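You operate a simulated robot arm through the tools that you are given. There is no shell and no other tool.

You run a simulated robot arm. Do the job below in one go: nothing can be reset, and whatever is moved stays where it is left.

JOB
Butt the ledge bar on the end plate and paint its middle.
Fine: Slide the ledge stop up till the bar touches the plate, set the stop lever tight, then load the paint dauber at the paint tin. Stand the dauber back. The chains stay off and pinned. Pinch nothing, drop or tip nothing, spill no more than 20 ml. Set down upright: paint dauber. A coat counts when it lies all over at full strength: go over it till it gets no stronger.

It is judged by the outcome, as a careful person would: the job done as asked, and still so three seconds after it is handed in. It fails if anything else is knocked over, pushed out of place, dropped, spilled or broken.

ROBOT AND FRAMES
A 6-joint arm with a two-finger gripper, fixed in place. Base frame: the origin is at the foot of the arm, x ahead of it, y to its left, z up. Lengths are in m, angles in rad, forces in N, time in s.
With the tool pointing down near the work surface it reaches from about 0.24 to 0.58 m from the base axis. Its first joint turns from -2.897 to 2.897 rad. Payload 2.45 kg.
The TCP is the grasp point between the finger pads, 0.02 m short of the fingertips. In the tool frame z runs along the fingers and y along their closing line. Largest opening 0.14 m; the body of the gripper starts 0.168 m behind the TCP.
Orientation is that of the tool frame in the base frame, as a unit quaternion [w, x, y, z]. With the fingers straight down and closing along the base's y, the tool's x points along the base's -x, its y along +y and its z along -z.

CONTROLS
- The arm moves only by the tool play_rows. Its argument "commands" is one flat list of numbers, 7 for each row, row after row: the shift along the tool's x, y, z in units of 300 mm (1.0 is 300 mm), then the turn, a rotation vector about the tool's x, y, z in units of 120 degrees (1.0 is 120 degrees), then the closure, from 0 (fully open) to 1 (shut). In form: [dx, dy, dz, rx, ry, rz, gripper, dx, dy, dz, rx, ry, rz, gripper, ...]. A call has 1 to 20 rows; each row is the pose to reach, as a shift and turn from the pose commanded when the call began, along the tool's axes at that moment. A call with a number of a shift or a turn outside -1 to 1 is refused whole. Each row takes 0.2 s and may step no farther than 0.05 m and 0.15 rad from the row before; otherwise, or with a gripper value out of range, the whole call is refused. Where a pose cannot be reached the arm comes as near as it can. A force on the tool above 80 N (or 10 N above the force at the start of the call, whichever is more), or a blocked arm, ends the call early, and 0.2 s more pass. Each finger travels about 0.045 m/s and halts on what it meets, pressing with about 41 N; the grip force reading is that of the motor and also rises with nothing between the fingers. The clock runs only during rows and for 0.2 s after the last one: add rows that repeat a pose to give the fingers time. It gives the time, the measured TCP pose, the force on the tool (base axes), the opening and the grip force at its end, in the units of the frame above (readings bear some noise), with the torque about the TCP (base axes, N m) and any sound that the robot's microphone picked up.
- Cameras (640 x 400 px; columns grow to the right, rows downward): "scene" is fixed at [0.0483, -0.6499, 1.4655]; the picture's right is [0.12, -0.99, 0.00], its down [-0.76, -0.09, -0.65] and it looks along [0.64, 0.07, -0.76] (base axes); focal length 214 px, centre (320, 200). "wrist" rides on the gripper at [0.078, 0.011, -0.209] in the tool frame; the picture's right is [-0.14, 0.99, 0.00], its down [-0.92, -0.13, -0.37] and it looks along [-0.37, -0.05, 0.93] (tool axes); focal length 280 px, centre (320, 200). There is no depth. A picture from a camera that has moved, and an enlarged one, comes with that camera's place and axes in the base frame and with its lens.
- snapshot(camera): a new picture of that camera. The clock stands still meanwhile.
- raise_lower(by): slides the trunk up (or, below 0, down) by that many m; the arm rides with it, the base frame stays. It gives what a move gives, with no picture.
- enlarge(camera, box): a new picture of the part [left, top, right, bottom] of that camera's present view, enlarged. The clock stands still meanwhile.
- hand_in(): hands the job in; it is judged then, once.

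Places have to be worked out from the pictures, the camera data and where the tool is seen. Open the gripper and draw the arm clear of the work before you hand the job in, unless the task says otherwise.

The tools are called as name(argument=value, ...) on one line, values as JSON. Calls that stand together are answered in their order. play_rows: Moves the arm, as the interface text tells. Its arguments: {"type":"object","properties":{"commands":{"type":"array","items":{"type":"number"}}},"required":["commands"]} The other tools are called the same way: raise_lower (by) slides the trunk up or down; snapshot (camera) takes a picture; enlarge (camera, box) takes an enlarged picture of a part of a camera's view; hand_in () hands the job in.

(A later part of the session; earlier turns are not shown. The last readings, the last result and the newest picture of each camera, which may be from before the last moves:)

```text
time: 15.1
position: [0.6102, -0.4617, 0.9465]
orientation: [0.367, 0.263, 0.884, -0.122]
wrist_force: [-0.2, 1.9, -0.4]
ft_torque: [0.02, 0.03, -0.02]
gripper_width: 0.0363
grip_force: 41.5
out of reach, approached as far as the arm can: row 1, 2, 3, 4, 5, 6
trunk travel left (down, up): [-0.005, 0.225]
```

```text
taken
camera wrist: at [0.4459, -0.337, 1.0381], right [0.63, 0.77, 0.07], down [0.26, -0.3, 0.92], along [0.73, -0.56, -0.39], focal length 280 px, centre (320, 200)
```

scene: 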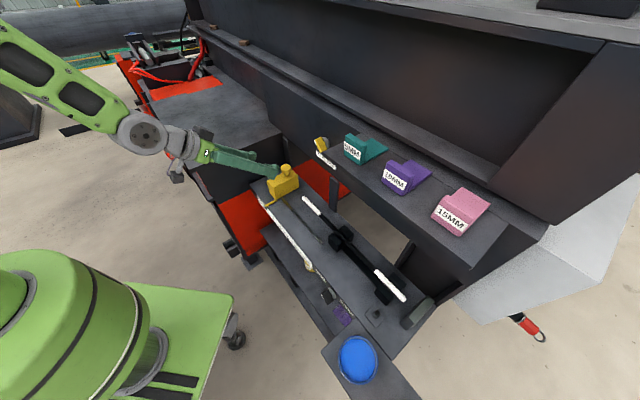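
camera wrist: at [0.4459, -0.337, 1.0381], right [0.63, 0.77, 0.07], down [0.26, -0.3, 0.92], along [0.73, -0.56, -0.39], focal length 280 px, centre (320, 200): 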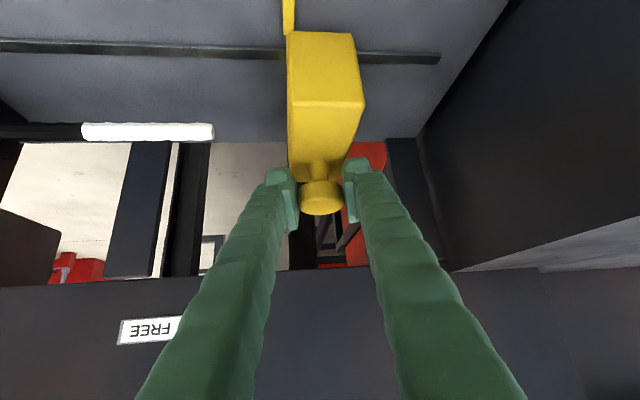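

The knob is held (0.036 m, 41 N). I slide the stop 6 cm along the slot toward the bar, slowly.

play_rows(commands=[0.0051, -0.0327, -0.0042, 0, 0, 0, 0.8, 0.0102, -0.0654, -0.0083, 0, 0, 0, 0.8, 0.0154, -0.098, -0.0125, 0, 0, 0, 0.8, 0.0205, -0.1307, -0.0166, 0, 0, 0, 0.8, 0.0256, -0.1634, -0.0208, 0, 0, 0, 0.8, 0.0307, -0.1961, -0.0249, 0, 0, 0, 0.8])

snapshot(camera="wrist")

enlarge(camera="scene", box=[240, 140, 440, 320])

```text
time: 16.5
position: [0.5654, -0.5051, 0.9473]
orientation: [0.366, 0.268, 0.882, -0.124]
wrist_force: [13.0, -12.7, -14.2]
ft_torque: [-0.22, -0.25, 0.07]
gripper_width: 0.036
grip_force: 44.9
trunk travel left (down, up): [-0.005, 0.225]
```

```text
taken
camera wrist: at [0.4037, -0.3787, 1.0382], right [0.64, 0.76, 0.08], down [0.25, -0.3, 0.92], along [0.72, -0.57, -0.39], focal length 280 px, centre (320, 200)
```

wrist: 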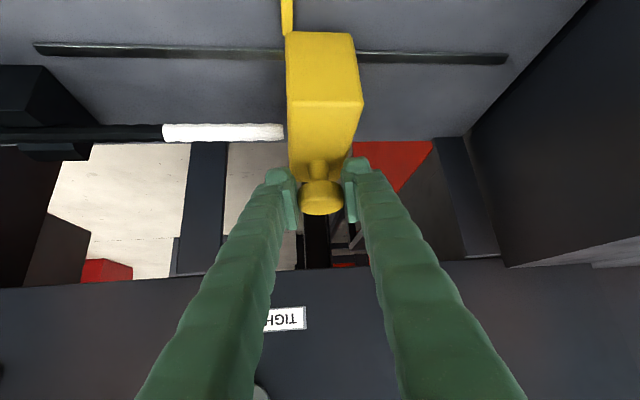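

```text
2.22 times, centred on (340, 230) of scene
camera zoom: at [0.0483, -0.6499, 1.4655], right [0.12, -0.99, 0.0], down [-0.76, -0.09, -0.65], along [0.64, 0.07, -0.76], focal length 477 px, centre (276, 133)
```

zoom: 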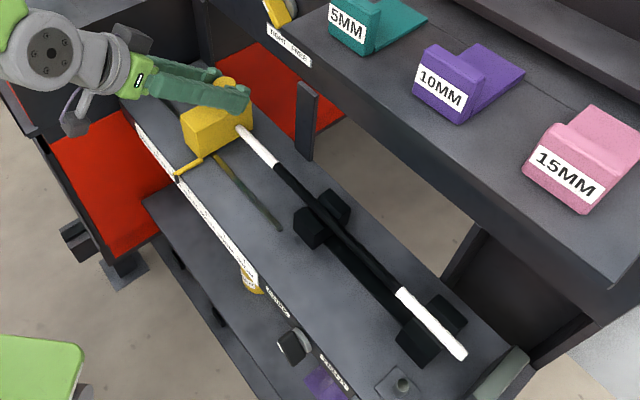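

The stop is about to meet the bar; a small side and upward strain (≈18 N, 14 N) has built up, so I ease 1 mm inward/down while continuing slowly 2.5 cm.

play_rows(commands=[0.0027, -0.0169, 0.0026, 0, 0, 0, 0.8, 0.0052, -0.0333, 0.0005, 0, 0, 0, 0.8, 0.0078, -0.0496, -0.0015, 0, 0, 0, 0.8, 0.0103, -0.066, -0.0036, 0, 0, 0, 0.8, 0.0129, -0.0823, -0.0057, 0, 0, 0, 0.8])

snapshot(camera="wrist")

enlarge(camera="scene", box=[360, 250, 440, 340])

enlarge(camera="scene", box=[260, 150, 340, 230])

```text
time: 17.7
position: [0.5496, -0.5218, 0.9456]
orientation: [0.367, 0.268, 0.882, -0.125]
wrist_force: [6.7, 1.6, 5.7]
ft_torque: [0.11, 0.13, -0.05]
gripper_width: 0.0358
grip_force: 45.2
trunk travel left (down, up): [-0.005, 0.225]
```

```text
taken
camera wrist: at [0.3872, -0.3949, 1.0379], right [0.64, 0.76, 0.07], down [0.25, -0.3, 0.92], along [0.73, -0.57, -0.39], focal length 280 px, centre (320, 200)
```

wrist: 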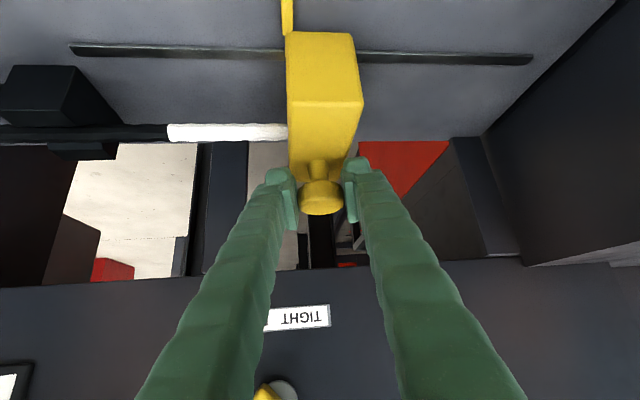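

```text
4.44 times, centred on (400, 295) of scene
camera zoom: at [0.0483, -0.6499, 1.4655], right [0.12, -0.99, 0.0], down [-0.76, -0.09, -0.65], along [0.64, 0.07, -0.76], focal length 953 px, centre (-36, -222)
```

zoom: 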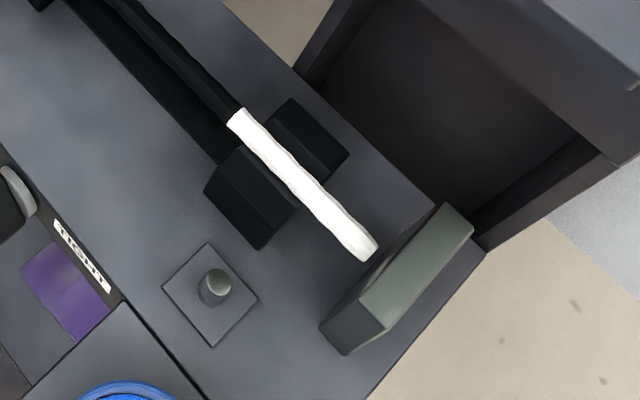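

```text
5.00 times, centred on (300, 190) of scene
camera zoom: at [0.0483, -0.6499, 1.4655], right [0.12, -0.99, 0.0], down [-0.76, -0.09, -0.65], along [0.64, 0.07, -0.76], focal length 1072 px, centre (420, 250)
```

zoom: 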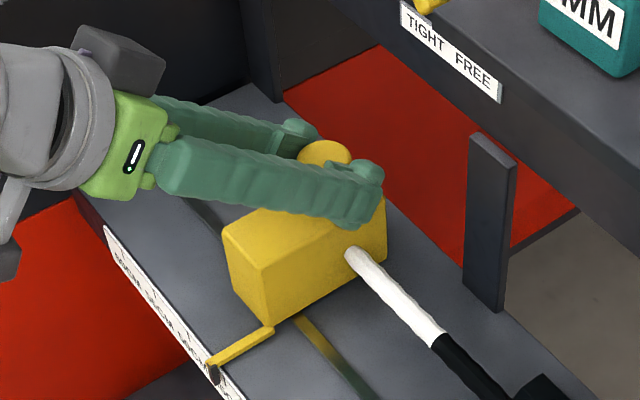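

The bar is riding along and its far end is now roughly 7 mm off the plate. I continue in 2 mm steps and watch the force.

play_rows(commands=[0.001, -0.0065, -0.0008, 0, 0, 0, 0.8, 0.002, -0.0131, -0.0017, 0, 0, 0, 0.8, 0.0031, -0.0196, -0.0025, 0, 0, 0, 0.8])

enlarge(camera="scene", box=[380, 270, 440, 330])

```text
time: 18.5
position: [0.5442, -0.5256, 0.9474]
orientation: [0.368, 0.268, 0.882, -0.124]
wrist_force: [9.9, -0.8, 4.4]
ft_torque: [-0.33, -0.41, -0.01]
gripper_width: 0.0361
grip_force: 44.7
trunk travel left (down, up): [-0.005, 0.225]
```

```text
6.67 times, centred on (410, 300) of scene
camera zoom: at [0.0483, -0.6499, 1.4655], right [0.12, -0.99, 0.0], down [-0.76, -0.09, -0.65], along [0.64, 0.07, -0.76], focal length 1430 px, centre (-280, -467)
```

zoom: 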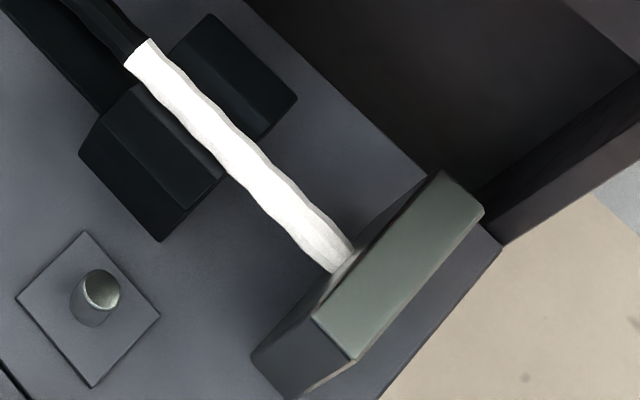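

The e-axis force is still ~6 N (sliding friction), so no contact with the plate yet. I keep on in small steps.

play_rows(commands=[0.0008, -0.0049, -0.0006, 0, 0, 0, 0.8, 0.0015, -0.0098, -0.0012, 0, 0, 0, 0.8])

enlarge(camera="scene", box=[390, 280, 430, 320])

```text
time: 19.1
position: [0.5452, -0.5259, 0.9464]
orientation: [0.367, 0.266, 0.883, -0.125]
wrist_force: [24.2, 18.4, 11.6]
ft_torque: [0.28, -0.09, 0.02]
gripper_width: 0.0363
grip_force: 45.0
trunk travel left (down, up): [-0.005, 0.225]
```

```text
10.00 times, centred on (410, 300) of scene
camera zoom: at [0.0483, -0.6499, 1.4655], right [0.12, -0.99, 0.0], down [-0.76, -0.09, -0.65], along [0.64, 0.07, -0.76], focal length 2145 px, centre (-580, -800)
```

zoom: 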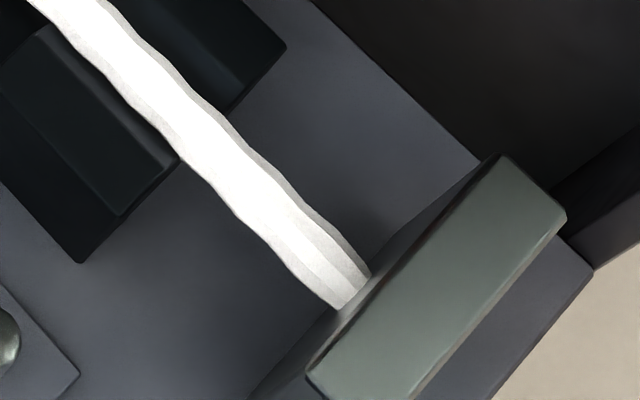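

The force along the slot jumped to ~30 N: the bar is butted on the plate. I back the push off 1 mm (not enough to drag the stop), then open the fingers and withdraw along the tool axis.

play_rows(commands=[-0.0005, 0.0033, 0.0004, 0, 0, 0, 0.8, -0.0005, 0.0033, 0.0004, 0, 0, 0, 0.7, -0.0005, 0.0033, 0.0004, 0, 0, 0, 0.6, -0.0005, 0.0033, 0.0004, 0, 0, 0, 0.5, -0.0005, 0.0033, 0.0004, 0, 0, 0, 0.4, -0.0005, 0.0033, 0.0004, 0, 0, 0, 0.4])

enlarge(camera="scene", box=[260, 150, 340, 230])

enlarge(camera="scene", box=[390, 280, 430, 320])

snapshot(camera="wrist")

```text
time: 20.5
position: [0.543, -0.5274, 0.9457]
orientation: [0.366, 0.269, 0.882, -0.125]
wrist_force: [-0.5, 0.9, 0.0]
ft_torque: [-0.04, 0.0, 0.03]
gripper_width: 0.0839
grip_force: 0.0
trunk travel left (down, up): [-0.005, 0.225]
```

```text
5.00 times, centred on (300, 190) of scene
camera zoom: at [0.0483, -0.6499, 1.4655], right [0.12, -0.99, 0.0], down [-0.76, -0.09, -0.65], along [0.64, 0.07, -0.76], focal length 1072 px, centre (420, 250)
```

zoom: 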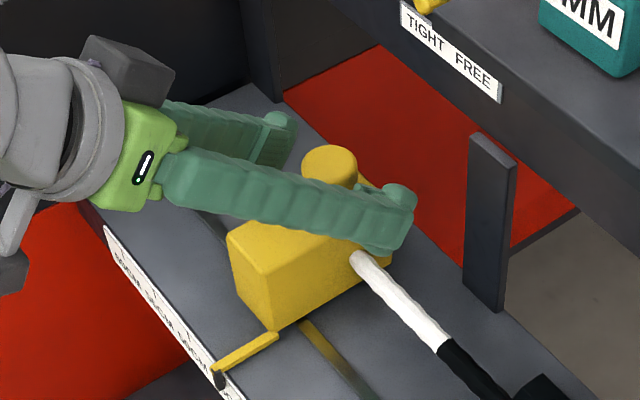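

```text
10.00 times, centred on (410, 300) of scene
camera zoom: at [0.0483, -0.6499, 1.4655], right [0.12, -0.99, 0.0], down [-0.76, -0.09, -0.65], along [0.64, 0.07, -0.76], focal length 2145 px, centre (-580, -800)
```

zoom: 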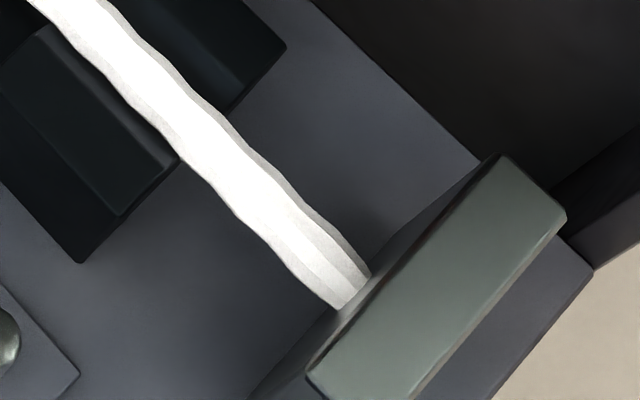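

```text
taken
camera wrist: at [0.381, -0.4011, 1.037], right [0.64, 0.76, 0.08], down [0.26, -0.3, 0.92], along [0.72, -0.57, -0.39], focal length 280 px, centre (320, 200)
```

wrist: 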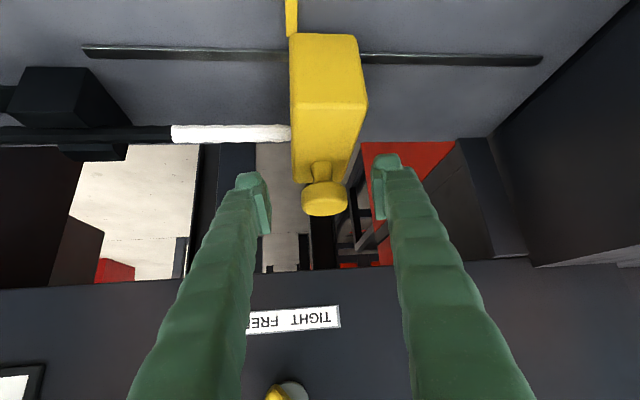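

The fingers are open and the bar still touches the plate. I withdraw along the tool axis, then will work my way toward the stop lever.

play_rows(commands=[0, 0, -0.1, 0, 0, 0, 0.4, 0, 0, -0.2, 0, 0, 0, 0.4, 0, 0, -0.3, 0, 0, 0, 0.4, 0, 0, -0.4, 0, 0, 0, 0.4])

```text
time: 21.5
position: [0.4713, -0.4747, 1.033]
orientation: [0.366, 0.269, 0.882, -0.125]
wrist_force: [-0.4, -0.2, -0.1]
ft_torque: [0.01, -0.01, 0.02]
gripper_width: 0.084
grip_force: 0.1
trunk travel left (down, up): [-0.005, 0.225]
```

Clear of the stop. I move to a waypoint in front of the lever while rotating the tool so the fingers close across the lever's handle, tool pitched ~69° from vertical.

play_rows(commands=[0.0644, -0.0639, -0.0274, 0.0408, -0.0113, -0.0341, 0.5, 0.1289, -0.1277, -0.0549, 0.0815, -0.0227, -0.0682, 0.5, 0.1933, -0.1916, -0.0823, 0.1223, -0.034, -0.1023, 0.5, 0.2577, -0.2554, -0.1097, 0.163, -0.0453, -0.1365, 0.5, 0.3221, -0.3193, -0.1371, 0.2038, -0.0566, -0.1706, 0.5, 0.3866, -0.3831, -0.1646, 0.2445, -0.068, -0.2047, 0.5, 0.451, -0.447, -0.192, 0.2853, -0.0793, -0.2388, 0.5])

snapshot(camera="wrist")

snapshot(camera="scene")

```text
time: 23.1
position: [0.3337, -0.5488, 1.1048]
orientation: [0.334, 0.192, 0.881, -0.274]
wrist_force: [1.2, -0.4, -0.5]
ft_torque: [0.02, 0.09, -0.08]
gripper_width: 0.0701
grip_force: 0.0
out of reach, approached as far as the arm can: row 2, 3, 4, 5, 6, 7
trunk travel left (down, up): [-0.005, 0.225]
```

```text
taken
camera wrist: at [0.1826, -0.399, 1.1784], right [0.61, 0.75, -0.26], down [0.4, -0.02, 0.92], along [0.68, -0.67, -0.31], focal length 280 px, centre (320, 200)
```

wrist: 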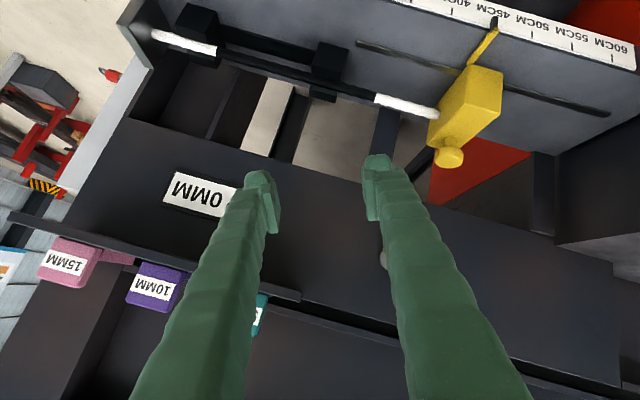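

```text
taken
```

scene: 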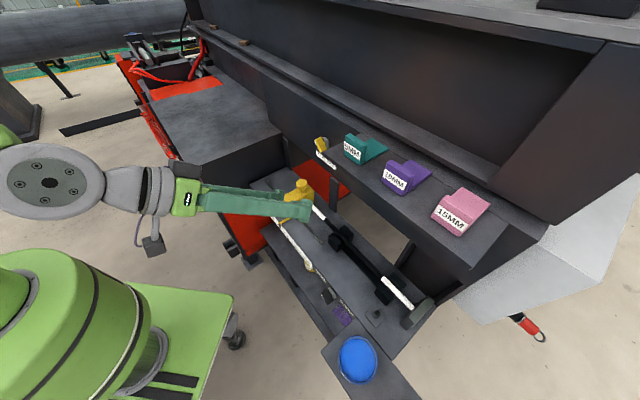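

That orientation isn't reachable. A simpler plan for the lever: with a 45° tool and fingers closing along the ledge, squeezing the slanted handle swings it upright, then I push its top toward TIGHT. I move above the lever in that orientation.

play_rows(commands=[0.0898, -0.0602, 0.0356, -0.0105, 0.0082, 0.0376, 0.55, 0.1796, -0.1204, 0.0712, -0.021, 0.0163, 0.0752, 0.55, 0.2694, -0.1806, 0.1068, -0.0316, 0.0245, 0.1129, 0.55, 0.3592, -0.2408, 0.1424, -0.0421, 0.0326, 0.1505, 0.55, 0.449, -0.301, 0.178, -0.0526, 0.0408, 0.1881, 0.55])

snapshot(camera="wrist")

snapshot(camera="scene")

```text
time: 24.3
position: [0.2141, -0.6301, 1.012]
orientation: [0.355, 0.355, 0.852, -0.147]
wrist_force: [0.2, 0.2, -0.5]
ft_torque: [0.02, -0.01, 0.01]
gripper_width: 0.063
grip_force: 0.1
trunk travel left (down, up): [-0.005, 0.225]
```

```text
taken
camera wrist: at [0.0781, -0.4773, 1.1035], right [0.77, 0.63, 0.1], down [0.18, -0.37, 0.91], along [0.61, -0.69, -0.4], focal length 280 px, centre (320, 200)
```

wrist: 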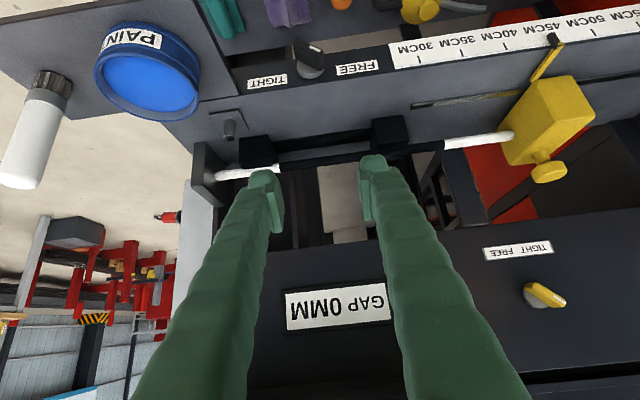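

```text
taken
```

scene: 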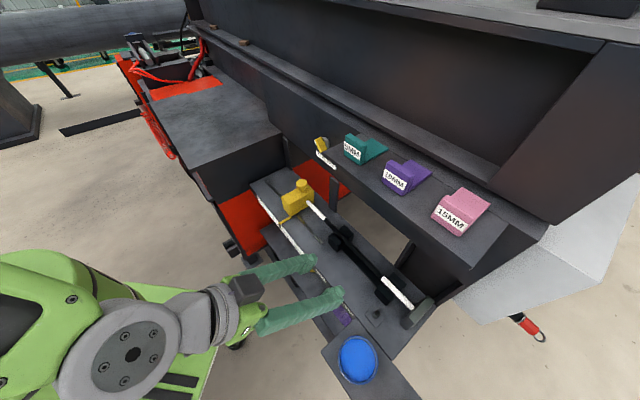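

Reached exactly. I zoom in on the lever from here to refine its position.

enlarge(camera="wrist", box=[230, 20, 390, 120])

enlarge(camera="scene", box=[300, 260, 360, 320])

enlarge(camera="wrist", box=[0, 10, 240, 200])

```text
4.00 times, centred on (310, 70) of wrist
camera zoom: at [0.0781, -0.4773, 1.1035], right [0.77, 0.63, 0.1], down [0.18, -0.37, 0.91], along [0.61, -0.69, -0.4], focal length 1122 px, centre (360, 720)
```

zoom: 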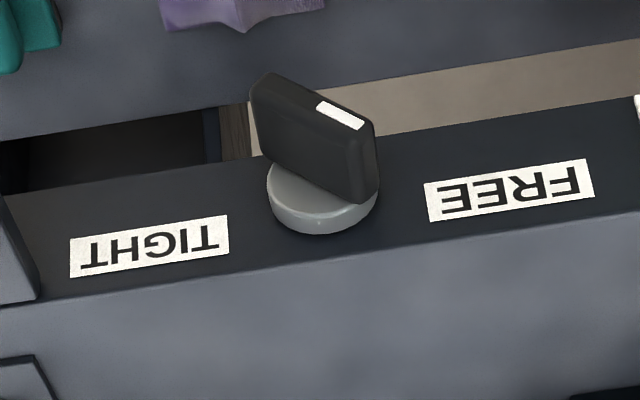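

```text
6.67 times, centred on (330, 290) of scene
camera zoom: at [0.0483, -0.6499, 1.4655], right [0.12, -0.99, 0.0], down [-0.76, -0.09, -0.65], along [0.64, 0.07, -0.76], focal length 1430 px, centre (253, -400)
```

zoom: 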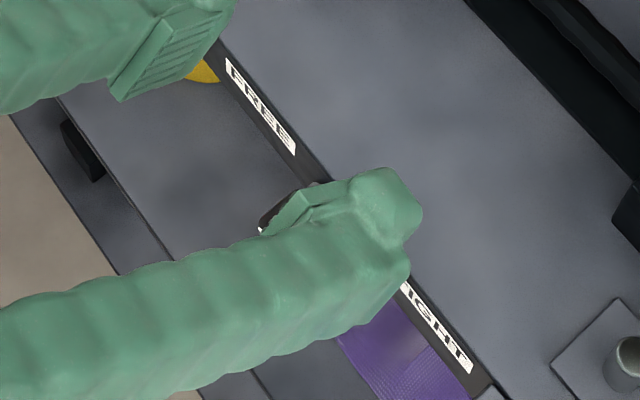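

```text
2.11 times, centred on (120, 105) of wrist
camera zoom: at [0.0781, -0.4773, 1.1035], right [0.77, 0.63, 0.1], down [0.18, -0.37, 0.91], along [0.61, -0.69, -0.4], focal length 590 px, centre (741, 400)
```

zoom: 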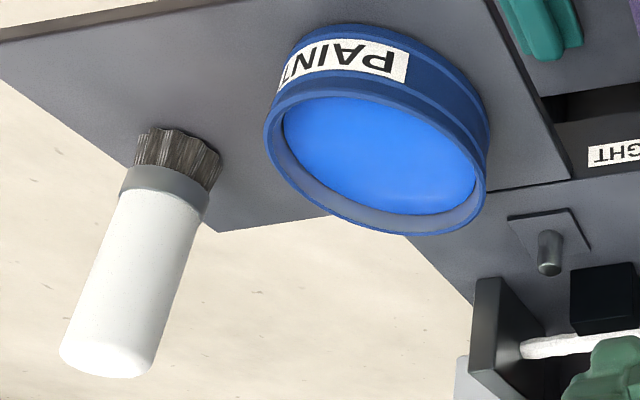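

Lever axis refined: t≈-0.290, z≈0.823, handle face n≈0.613, leaning 45° to FREE. I test here in free space whether the arm can roll 45° about the lever's axis (needed for the second half of the turn).

play_rows(commands=[0, 0, 0, -0.0442, 0, 0.0442, 0.55, 0, 0, 0, -0.0883, 0, 0.0883, 0.55, 0, 0, 0, -0.1325, 0, 0.1325, 0.55, 0, 0, 0, -0.1767, 0, 0.1767, 0.55, 0, 0, 0, -0.2208, 0, 0.2208, 0.55, 0, 0, 0, -0.265, 0, 0.265, 0.55])

snapshot(camera="scene")

```text
time: 25.7
position: [0.2131, -0.629, 1.0092]
orientation: [0.464, 0.462, 0.731, 0.191]
wrist_force: [-0.8, 0.0, -0.4]
ft_torque: [0.0, 0.01, 0.0]
gripper_width: 0.0629
grip_force: 0.2
trunk travel left (down, up): [-0.005, 0.225]
```

```text
taken
```

scene: 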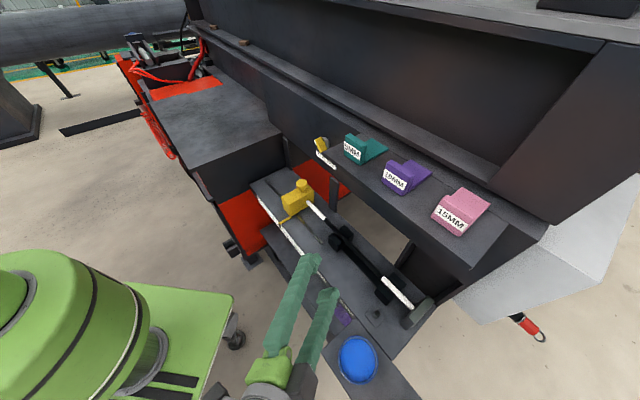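

The 45° roll is reachable here, so I can squeeze the handle upright and then roll with it held. I roll back first.

play_rows(commands=[0, 0, 0, 0.0442, 0, -0.0442, 0.5, 0, 0, 0, 0.0883, 0, -0.0883, 0.5, 0, 0, 0, 0.1325, 0, -0.1325, 0.5, 0, 0, 0, 0.1767, 0, -0.1767, 0.5, 0, 0, 0, 0.2208, 0, -0.2208, 0.5, 0, 0, 0, 0.265, 0, -0.265, 0.5])

```text
time: 27.1
position: [0.214, -0.628, 1.01]
orientation: [0.354, 0.354, 0.853, -0.147]
wrist_force: [-0.1, -0.2, 0.2]
ft_torque: [0.0, 0.02, 0.04]
gripper_width: 0.07
grip_force: 0.1
trunk travel left (down, up): [-0.005, 0.225]
```

Now I descend to just above the lever (z≈0.90) and look before surrounding the handle.

play_rows(commands=[0.084, 0.0033, 0.0887, 0, 0, 0, 0.5, 0.168, 0.0067, 0.1773, 0, 0, 0, 0.5, 0.252, 0.01, 0.266, 0, 0, 0, 0.5])

snapshot(camera="wrist")

enlarge(camera="scene", box=[290, 250, 370, 330])

```text
time: 27.9
position: [0.22, -0.6298, 0.8994]
orientation: [0.356, 0.355, 0.852, -0.148]
wrist_force: [0.3, -0.1, 0.3]
ft_torque: [-0.03, -0.01, 0.01]
gripper_width: 0.0702
grip_force: 0.2
trunk travel left (down, up): [-0.005, 0.225]
```

```text
taken
camera wrist: at [0.0837, -0.4779, 0.9919], right [0.77, 0.63, 0.1], down [0.18, -0.36, 0.91], along [0.61, -0.69, -0.39], focal length 280 px, centre (320, 200)
```

wrist: 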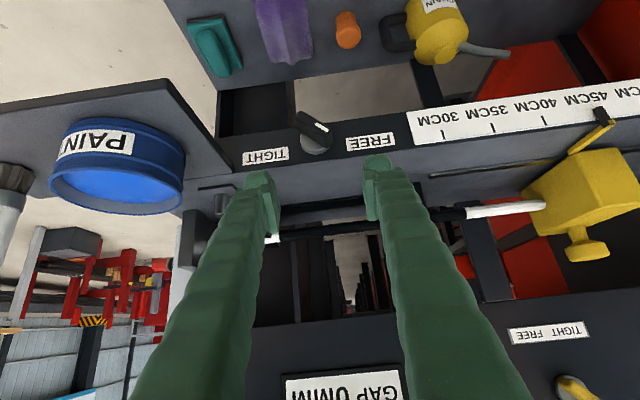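

```text
5.00 times, centred on (330, 290) of scene
camera zoom: at [0.0483, -0.6499, 1.4655], right [0.12, -0.99, 0.0], down [-0.76, -0.09, -0.65], along [0.64, 0.07, -0.76], focal length 1072 px, centre (270, -250)
```

zoom: 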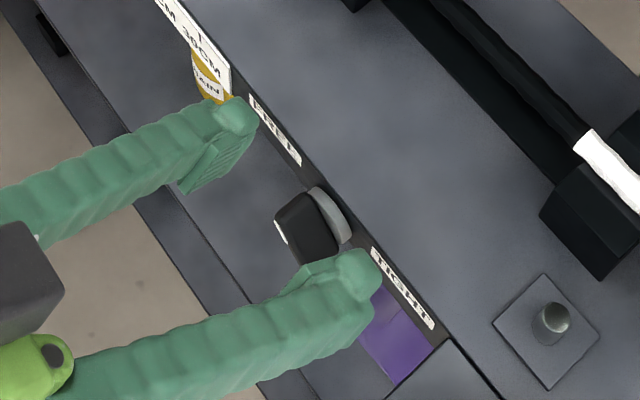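

Lever is centred between the fingers. I descend straight down beside the handle, then go 8 mm forward, fingers still open.

play_rows(commands=[0.0589, 0, 0.0589, 0, 0, 0, 0.5, 0.1179, 0, 0.1179, 0, 0, 0, 0.5, 0.1768, 0, 0.1768, 0, 0, 0, 0.5, 0.158, 0, 0.196, 0, 0, 0, 0.5])

snapshot(camera="wrist")

enlarge(camera="scene", box=[290, 250, 370, 330])

```text
time: 28.9
position: [0.2243, -0.6357, 0.8238]
orientation: [0.356, 0.354, 0.852, -0.147]
wrist_force: [0.6, 0.3, -0.1]
ft_torque: [-0.03, -0.01, -0.02]
gripper_width: 0.0699
grip_force: 0.0
trunk travel left (down, up): [-0.005, 0.225]
```

```text
taken
camera wrist: at [0.088, -0.4835, 0.9164], right [0.77, 0.63, 0.1], down [0.18, -0.36, 0.91], along [0.61, -0.69, -0.4], focal length 280 px, centre (320, 200)
```

wrist: 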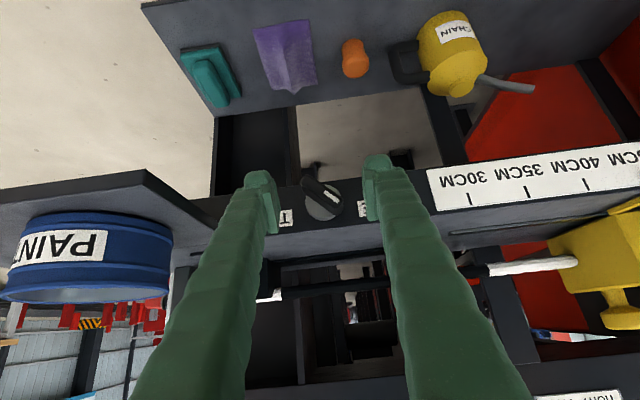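

```text
5.00 times, centred on (330, 290) of scene
camera zoom: at [0.0483, -0.6499, 1.4655], right [0.12, -0.99, 0.0], down [-0.76, -0.09, -0.65], along [0.64, 0.07, -0.76], focal length 1072 px, centre (270, -250)
```

zoom: 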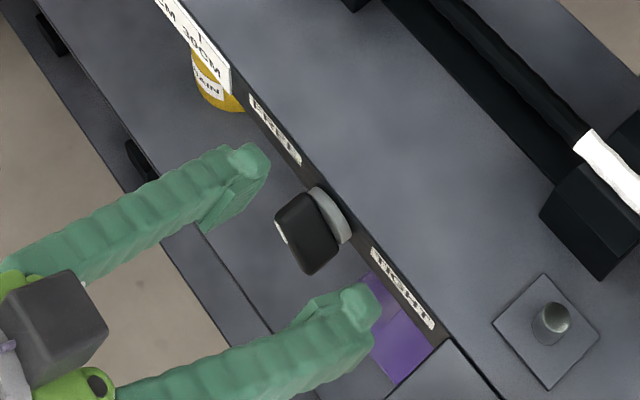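

The fingers straddle the lever. I zoom to check overlap in depth before squeezing.

enlarge(camera="wrist", box=[230, 130, 410, 240])

```text
3.56 times, centred on (320, 185) of wrist
camera zoom: at [0.088, -0.4835, 0.9164], right [0.77, 0.63, 0.1], down [0.18, -0.36, 0.91], along [0.61, -0.69, -0.4], focal length 997 px, centre (320, 253)
```

zoom: 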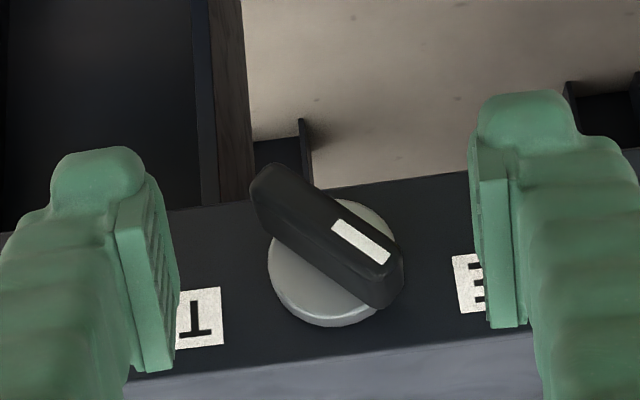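

The handle sits at the edge of the pads' reach, so I go 6 mm lower and 3 mm in, then close to swing it upright.

play_rows(commands=[0.007, 0, 0.021, 0, 0, 0, 0.5, 0.007, 0, 0.021, 0, 0, 0, 0.6, 0.007, 0, 0.021, 0, 0, 0, 0.7, 0.007, 0, 0.021, 0, 0, 0, 0.8, 0.007, 0, 0.021, 0, 0, 0, 0.95, 0.007, 0, 0.021, 0, 0, 0, 0.95, 0.007, 0, 0.021, 0, 0, 0, 0.95])

enlarge(camera="wrist", box=[230, 130, 410, 240])

enlarge(camera="scene", box=[290, 250, 370, 330])

```text
time: 30.5
position: [0.2257, -0.6363, 0.8189]
orientation: [0.355, 0.354, 0.853, -0.146]
wrist_force: [1.2, 1.5, 0.0]
ft_torque: [-0.02, -0.02, 0.02]
gripper_width: 0.0112
grip_force: 37.4
trunk travel left (down, up): [-0.005, 0.225]
```

```text
3.56 times, centred on (320, 185) of wrist
camera zoom: at [0.0896, -0.4841, 0.9117], right [0.77, 0.63, 0.1], down [0.18, -0.36, 0.91], along [0.61, -0.69, -0.4], focal length 997 px, centre (320, 253)
```

zoom: 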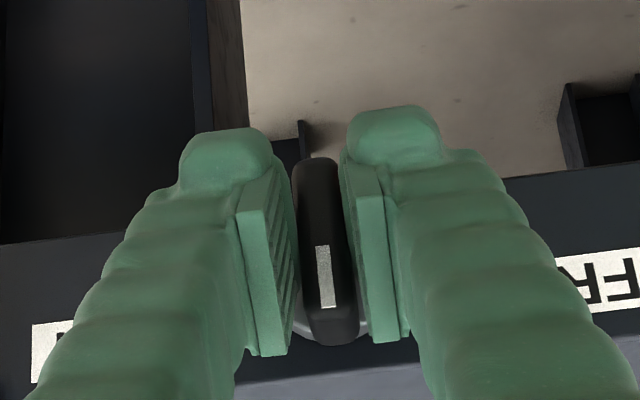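

```text
5.00 times, centred on (330, 290) of scene
camera zoom: at [0.0483, -0.6499, 1.4655], right [0.12, -0.99, 0.0], down [-0.76, -0.09, -0.65], along [0.64, 0.07, -0.76], focal length 1072 px, centre (270, -250)
```

zoom: 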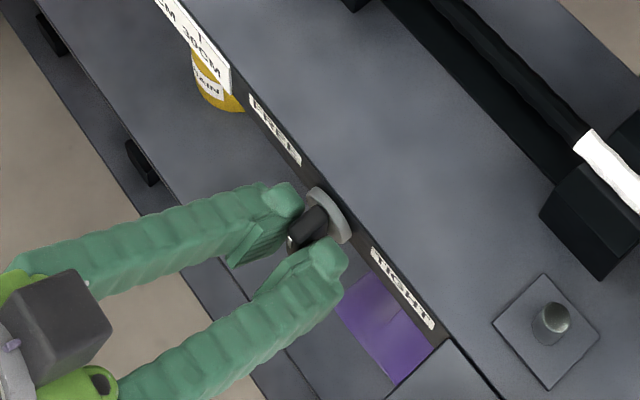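

The handle is now upright and held (0.011 m). I roll the tool +45° about the lever axis toward TIGHT in small steps, adding the small offset correction.

play_rows(commands=[-0.0005, 0.0016, -0.0005, -0.0442, 0, 0.0442, 0.95, -0.001, 0.0032, -0.001, -0.0883, 0, 0.0883, 0.95, -0.0015, 0.0048, -0.0015, -0.1325, 0, 0.1325, 0.95, -0.002, 0.0062, -0.002, -0.1767, 0, 0.1767, 0.95])

enlarge(camera="wrist", box=[200, 110, 440, 260])

enlarge(camera="scene", box=[260, 250, 420, 400])

```text
time: 31.5
position: [0.2242, -0.6381, 0.8178]
orientation: [0.434, 0.435, 0.785, 0.079]
wrist_force: [-19.0, -8.1, -11.4]
ft_torque: [-0.45, -0.27, -0.52]
gripper_width: 0.0109
grip_force: 38.2
trunk travel left (down, up): [-0.005, 0.225]
```

```text
2.67 times, centred on (320, 185) of wrist
camera zoom: at [0.0547, -0.5185, 0.9045], right [0.64, 0.5, 0.58], down [-0.13, -0.68, 0.73], along [0.76, -0.54, -0.37], focal length 748 px, centre (320, 240)
```

zoom: 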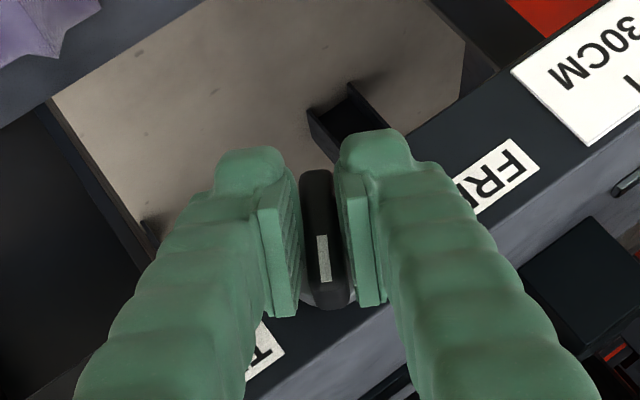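

```text
2.67 times, centred on (340, 325) of scene
camera zoom: at [0.0483, -0.6499, 1.4655], right [0.12, -0.99, 0.0], down [-0.76, -0.09, -0.65], along [0.64, 0.07, -0.76], focal length 572 px, centre (267, -133)
```

zoom: 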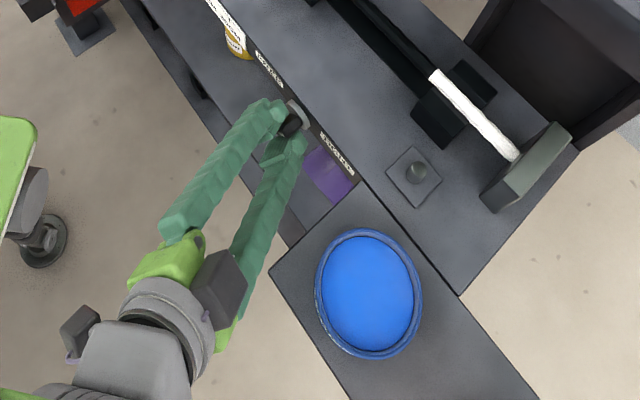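

The lever follows; a ~20 N side force says my offset correction was the wrong way, so I undo it while rolling the last 15°.

play_rows(commands=[0, -0.0075, 0, -0.0221, 0, 0.0221, 0.95, 0, -0.0075, 0, -0.0442, 0, 0.0442, 0.95, 0, -0.0075, 0, -0.0663, 0, 0.0663, 0.95, 0, -0.0075, 0, -0.0883, 0, 0.0883, 0.95])

enlarge(camera="wrist", box=[200, 110, 440, 260])

```text
time: 32.5
position: [0.2236, -0.6377, 0.8183]
orientation: [0.464, 0.463, 0.731, 0.19]
wrist_force: [-28.9, -5.2, -9.2]
ft_torque: [-0.13, 0.05, -0.39]
gripper_width: 0.0108
grip_force: 38.0
trunk travel left (down, up): [-0.005, 0.225]
```

```text
2.67 times, centred on (320, 185) of wrist
camera zoom: at [0.0391, -0.5339, 0.8912], right [0.52, 0.38, 0.77], down [-0.25, -0.79, 0.55], along [0.82, -0.48, -0.32], focal length 748 px, centre (320, 240)
```

zoom: 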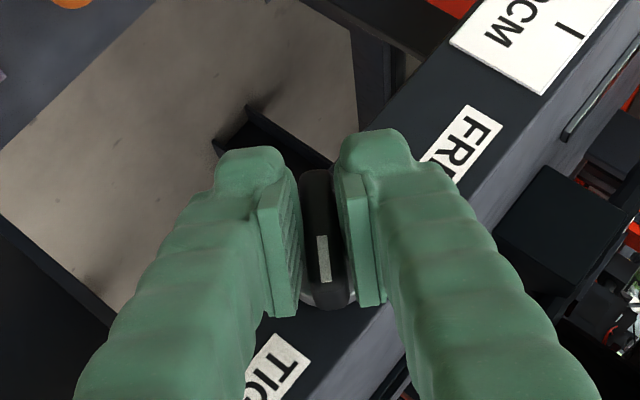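

The lever is now about 45° on the TIGHT side. I nudge 6° further, relieving the side force, to see whether it is against its end stop.

play_rows(commands=[-0.0033, -0.0047, -0.0033, -0.0177, 0, 0.0177, 0.95, -0.0033, -0.0047, -0.0033, -0.0354, 0, 0.0354, 0.95, -0.0033, -0.0047, -0.0033, -0.0354, 0, 0.0354, 0.95])

enlarge(camera="wrist", box=[200, 110, 440, 260])

```text
time: 33.3
position: [0.224, -0.6372, 0.8169]
orientation: [0.472, 0.471, 0.707, 0.236]
wrist_force: [-13.0, -2.5, -14.6]
ft_torque: [-0.43, 0.43, 0.18]
gripper_width: 0.0117
grip_force: 38.2
trunk travel left (down, up): [-0.005, 0.225]
```

```text
2.67 times, centred on (320, 185) of wrist
camera zoom: at [0.0335, -0.5401, 0.8843], right [0.45, 0.32, 0.83], down [-0.28, -0.83, 0.47], along [0.84, -0.45, -0.29], focal length 748 px, centre (320, 240)
```

zoom: 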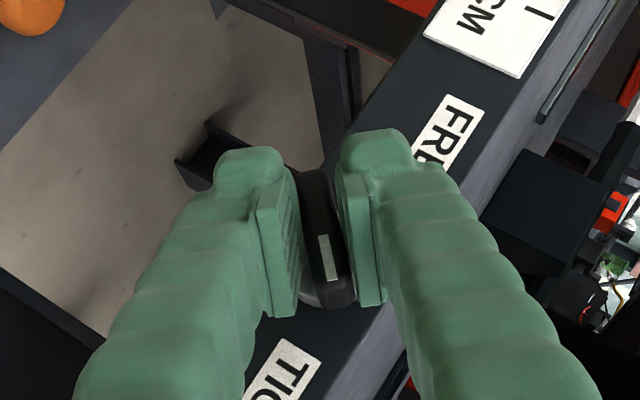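

Torque about the axis rose to ~0.6 N·m with no more motion: the lever is hard on its TIGHT stop. I open the fingers and back straight out.

play_rows(commands=[0, 0, 0, 0.0354, 0, -0.0354, 0.85, 0, 0, 0, 0.0354, 0, -0.0354, 0.75, 0, 0, 0, 0.0354, 0, -0.0354, 0.65, 0, 0, 0, 0.0354, 0, -0.0354, 0.6, 0, 0, -0.1, 0.0354, 0, -0.0354, 0.6, 0, 0, -0.2, 0.0354, 0, -0.0354, 0.6, 0, 0, -0.3, 0.0354, 0, -0.0354, 0.6])

snapshot(camera="wrist")

snapshot(camera="scene")

enlarge(camera="wrist", box=[220, 90, 400, 200])

```text
time: 34.9
position: [0.1477, -0.6261, 0.8591]
orientation: [0.465, 0.459, 0.732, 0.192]
wrist_force: [27.1, 13.6, 13.1]
ft_torque: [-0.15, -0.2, 0.5]
gripper_width: 0.0372
grip_force: 0.0
trunk travel left (down, up): [-0.005, 0.225]
```

```text
taken
camera wrist: at [-0.0388, -0.523, 0.932], right [0.51, 0.38, 0.77], down [-0.24, -0.8, 0.55], along [0.82, -0.47, -0.31], focal length 280 px, centre (320, 200)
```

wrist: 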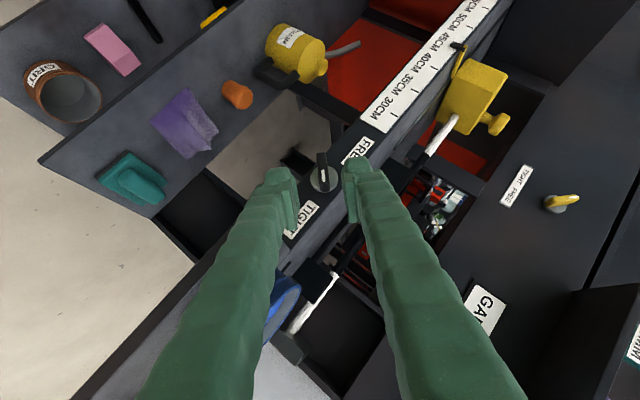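

```text
taken
```

scene: 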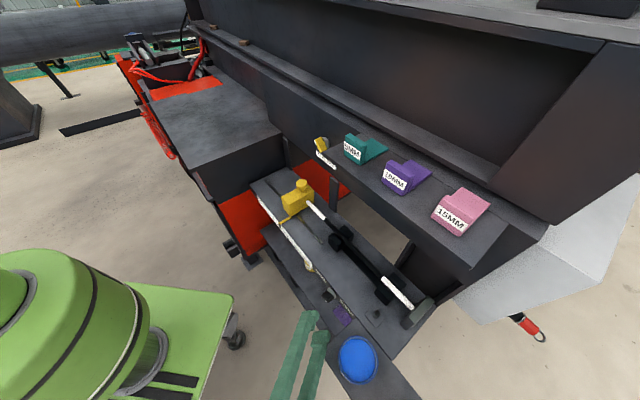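

```text
3.56 times, centred on (310, 145) of wrist
camera zoom: at [-0.0388, -0.523, 0.932], right [0.51, 0.38, 0.77], down [-0.24, -0.8, 0.55], along [0.82, -0.47, -0.31], focal length 997 px, centre (356, 396)
```

zoom: 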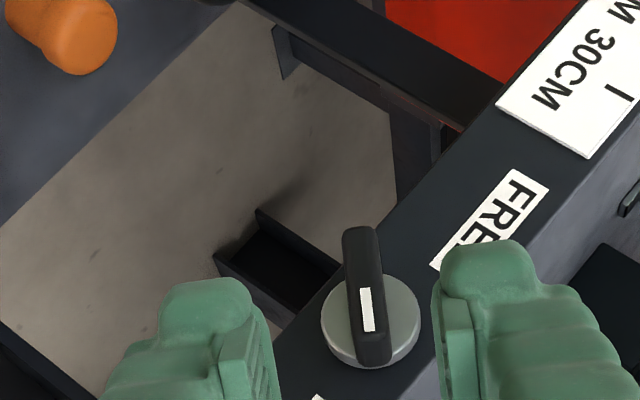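

The lever sits at TIGHT, but the tool reads ~33 N pushing toward +e/up and the fingers opened only to 0.037 m: something on the lower side is touching. I look closely before moving.

enlarge(camera="scene", box=[260, 280, 420, 400])

enlarge(camera="wrist", box=[100, 150, 420, 400])

```text
3.33 times, centred on (340, 340) of scene
camera zoom: at [0.0483, -0.6499, 1.4655], right [0.12, -0.99, 0.0], down [-0.76, -0.09, -0.65], along [0.64, 0.07, -0.76], focal length 715 px, centre (253, -267)
```

zoom: 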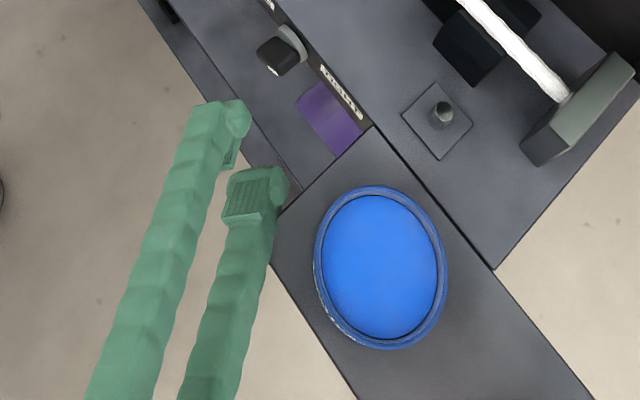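

```text
1.60 times, centred on (260, 275) of wrist
camera zoom: at [-0.0388, -0.523, 0.932], right [0.51, 0.38, 0.77], down [-0.24, -0.8, 0.55], along [0.82, -0.47, -0.31], focal length 449 px, centre (416, 80)
```

zoom: 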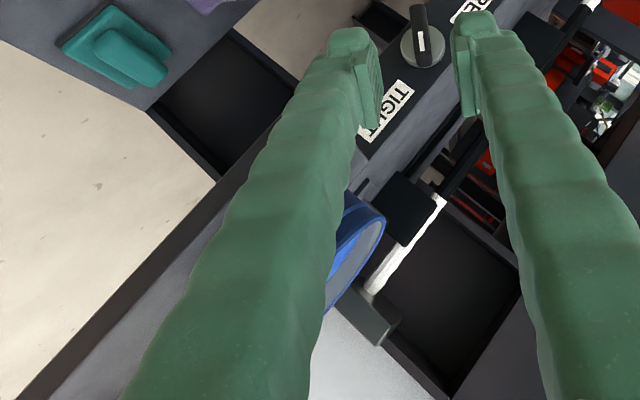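

The lower finger is resting on the front corner of the tin's plate (tin itself undisturbed). I move straight off it, up and toward +e.

play_rows(commands=[0.012, 0.053, 0.012, 0, 0, 0, 0.65, 0.025, 0.106, 0.025, 0, 0, 0, 0.65, 0.025, 0.106, 0.025, 0, 0, 0, 0.65])

enlarge(camera="scene", box=[260, 280, 420, 400])

```text
time: 35.7
position: [0.1655, -0.6086, 0.8741]
orientation: [0.464, 0.462, 0.732, 0.191]
wrist_force: [0.8, 0.0, -0.3]
ft_torque: [0.01, 0.04, 0.02]
gripper_width: 0.0491
grip_force: 0.0
trunk travel left (down, up): [-0.005, 0.225]
```

```text
3.33 times, centred on (340, 340) of scene
camera zoom: at [0.0483, -0.6499, 1.4655], right [0.12, -0.99, 0.0], down [-0.76, -0.09, -0.65], along [0.64, 0.07, -0.76], focal length 715 px, centre (253, -267)
```

zoom: 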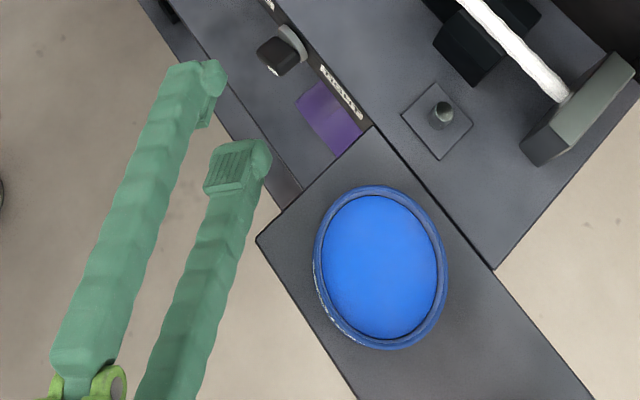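

Free again, nothing displaced. Dauber estimated at n≈0.598, t≈-0.574 (x≈0.017, y≈-0.829), z 0.815–0.953, about 37 mm thick; tin rim centre n≈0.582, t≈-0.4485, z≈0.88. I raise and roll the tool back.

play_rows(commands=[-0.0478, 0.0785, -0.0633, 0.0442, 0, -0.0442, 0.5, -0.0957, 0.157, -0.1267, 0.0883, 0, -0.0883, 0.5, -0.1435, 0.2355, -0.19, 0.1325, 0, -0.1325, 0.5, -0.1913, 0.314, -0.2533, 0.1767, 0, -0.1767, 0.5, -0.2392, 0.3925, -0.3167, 0.2208, 0, -0.2208, 0.45, -0.287, 0.471, -0.38, 0.265, 0, -0.265, 0.45])

snapshot(camera="wrist")

enlarge(camera="scene", box=[290, 250, 370, 330])

```text
time: 37.1
position: [0.1488, -0.5911, 1.0731]
orientation: [0.355, 0.354, 0.853, -0.147]
wrist_force: [-0.1, -0.4, 0.2]
ft_torque: [0.0, 0.02, 0.0]
gripper_width: 0.0769
grip_force: 0.0
trunk travel left (down, up): [-0.005, 0.225]
```

```text
taken
camera wrist: at [0.0126, -0.439, 1.1659], right [0.77, 0.63, 0.1], down [0.18, -0.36, 0.91], along [0.61, -0.69, -0.4], focal length 280 px, centre (320, 200)
```

wrist: 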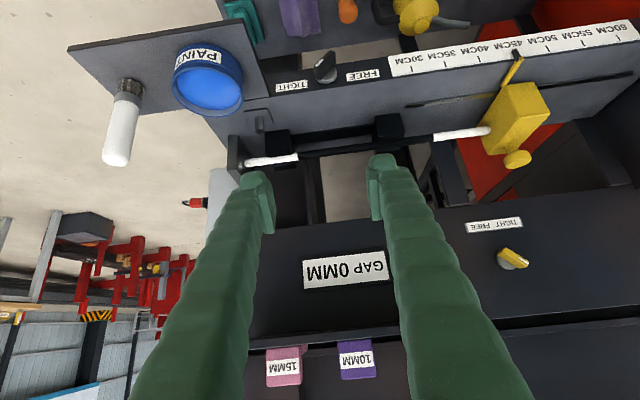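

```text
5.00 times, centred on (330, 290) of scene
camera zoom: at [0.0483, -0.6499, 1.4655], right [0.12, -0.99, 0.0], down [-0.76, -0.09, -0.65], along [0.64, 0.07, -0.76], focal length 1072 px, centre (270, -250)
```

zoom: 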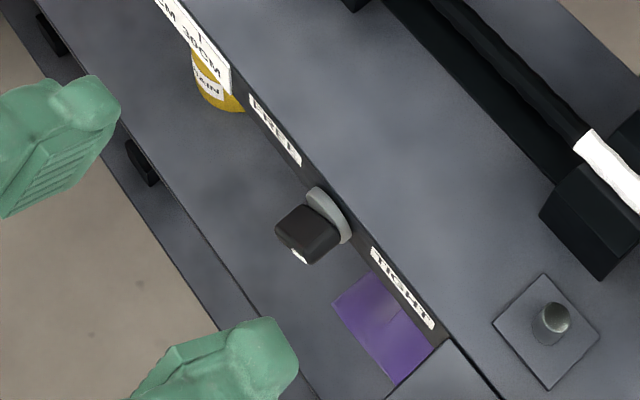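

The lever's mark now points to TIGHT. I check both bar ends and refine the dauber and tin positions from here.

enlarge(camera="wrist", box=[60, 30, 310, 190])

enlarge(camera="wrist", box=[240, 60, 560, 220])

```text
2.50 times, centred on (185, 110) of wrist
camera zoom: at [0.0126, -0.439, 1.1659], right [0.77, 0.63, 0.1], down [0.18, -0.36, 0.91], along [0.61, -0.69, -0.4], focal length 701 px, centre (658, 425)
```

zoom: 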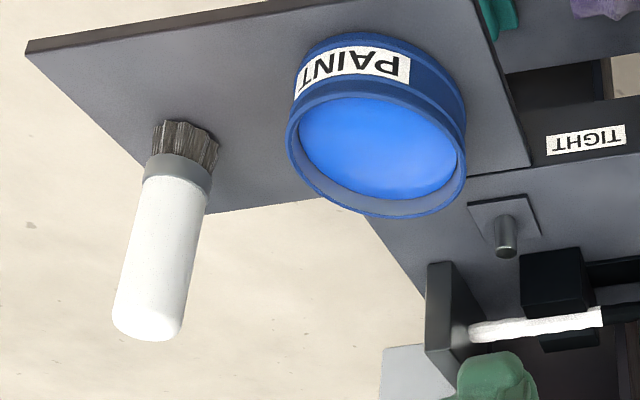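

```text
2.00 times, centred on (400, 140) of wrist
camera zoom: at [0.0126, -0.439, 1.1659], right [0.77, 0.63, 0.1], down [0.18, -0.36, 0.91], along [0.61, -0.69, -0.4], focal length 561 px, centre (160, 320)
```

zoom: 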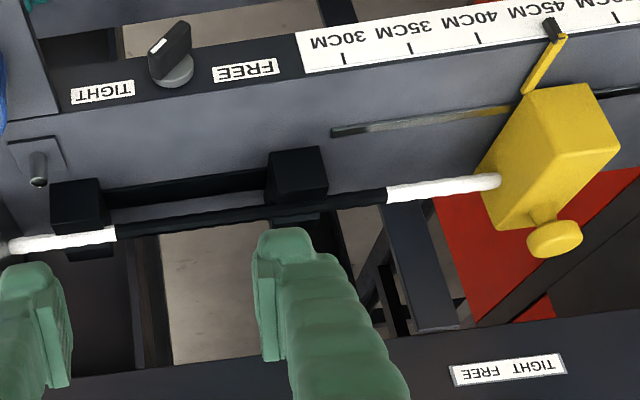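

Both bar ends touch. Next I turn the tool toward the dauber (azimuth -80°, 45° pitch) and go to a standoff above/in front of it, passing well over the tin.

play_rows(commands=[0.0243, -0.1198, 0.036, 0.0344, 0, 0.0344, 0.45, 0.0487, -0.2397, 0.072, 0.0688, 0, 0.0688, 0.45, 0.073, -0.3595, 0.108, 0.1032, 0, 0.1032, 0.45, 0.0973, -0.4793, 0.144, 0.1375, 0, 0.1375, 0.45, 0.1217, -0.5992, 0.18, 0.1719, 0, 0.1719, 0.45, 0.146, -0.719, 0.216, 0.2063, 0, 0.2063, 0.45])

snapshot(camera="wrist")

snapshot(camera="scene")

```text
time: 38.5
position: [0.0106, -0.7554, 0.9992]
orientation: [0.294, 0.594, 0.707, -0.245]
wrist_force: [-0.4, -0.2, 1.0]
ft_torque: [0.02, -0.01, 0.01]
gripper_width: 0.0771
grip_force: 0.1
trunk travel left (down, up): [-0.005, 0.225]
```

```text
taken
camera wrist: at [-0.0146, -0.5535, 1.0916], right [0.99, 0.07, 0.1], down [-0.06, -0.4, 0.91], along [0.11, -0.91, -0.4], focal length 280 px, centre (320, 200)
```

wrist: 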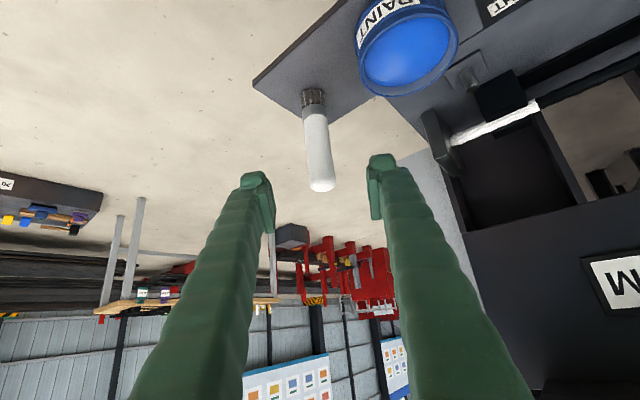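

```text
taken
```

scene: 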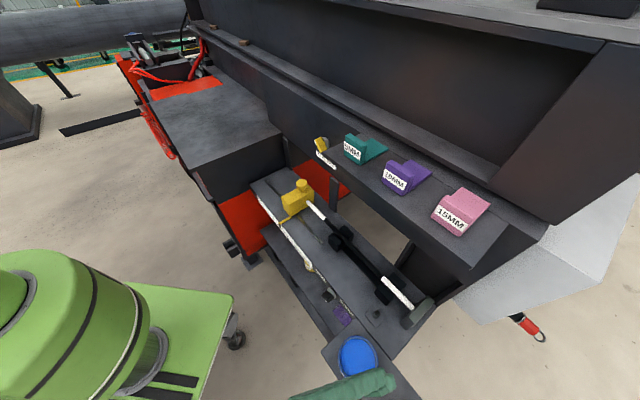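

Reached cleanly. I zoom in on the dauber to line up the grasp.

enlarge(camera="wrist", box=[240, 70, 400, 210])

```text
2.86 times, centred on (320, 140) of wrist
camera zoom: at [-0.0146, -0.5535, 1.0916], right [0.99, 0.07, 0.1], down [-0.06, -0.4, 0.91], along [0.11, -0.91, -0.4], focal length 801 px, centre (320, 371)
```

zoom: 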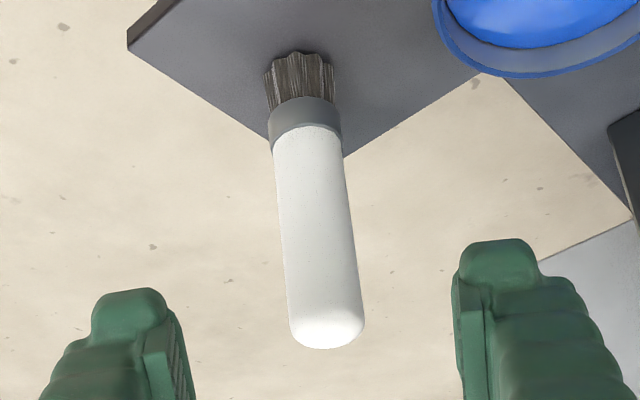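

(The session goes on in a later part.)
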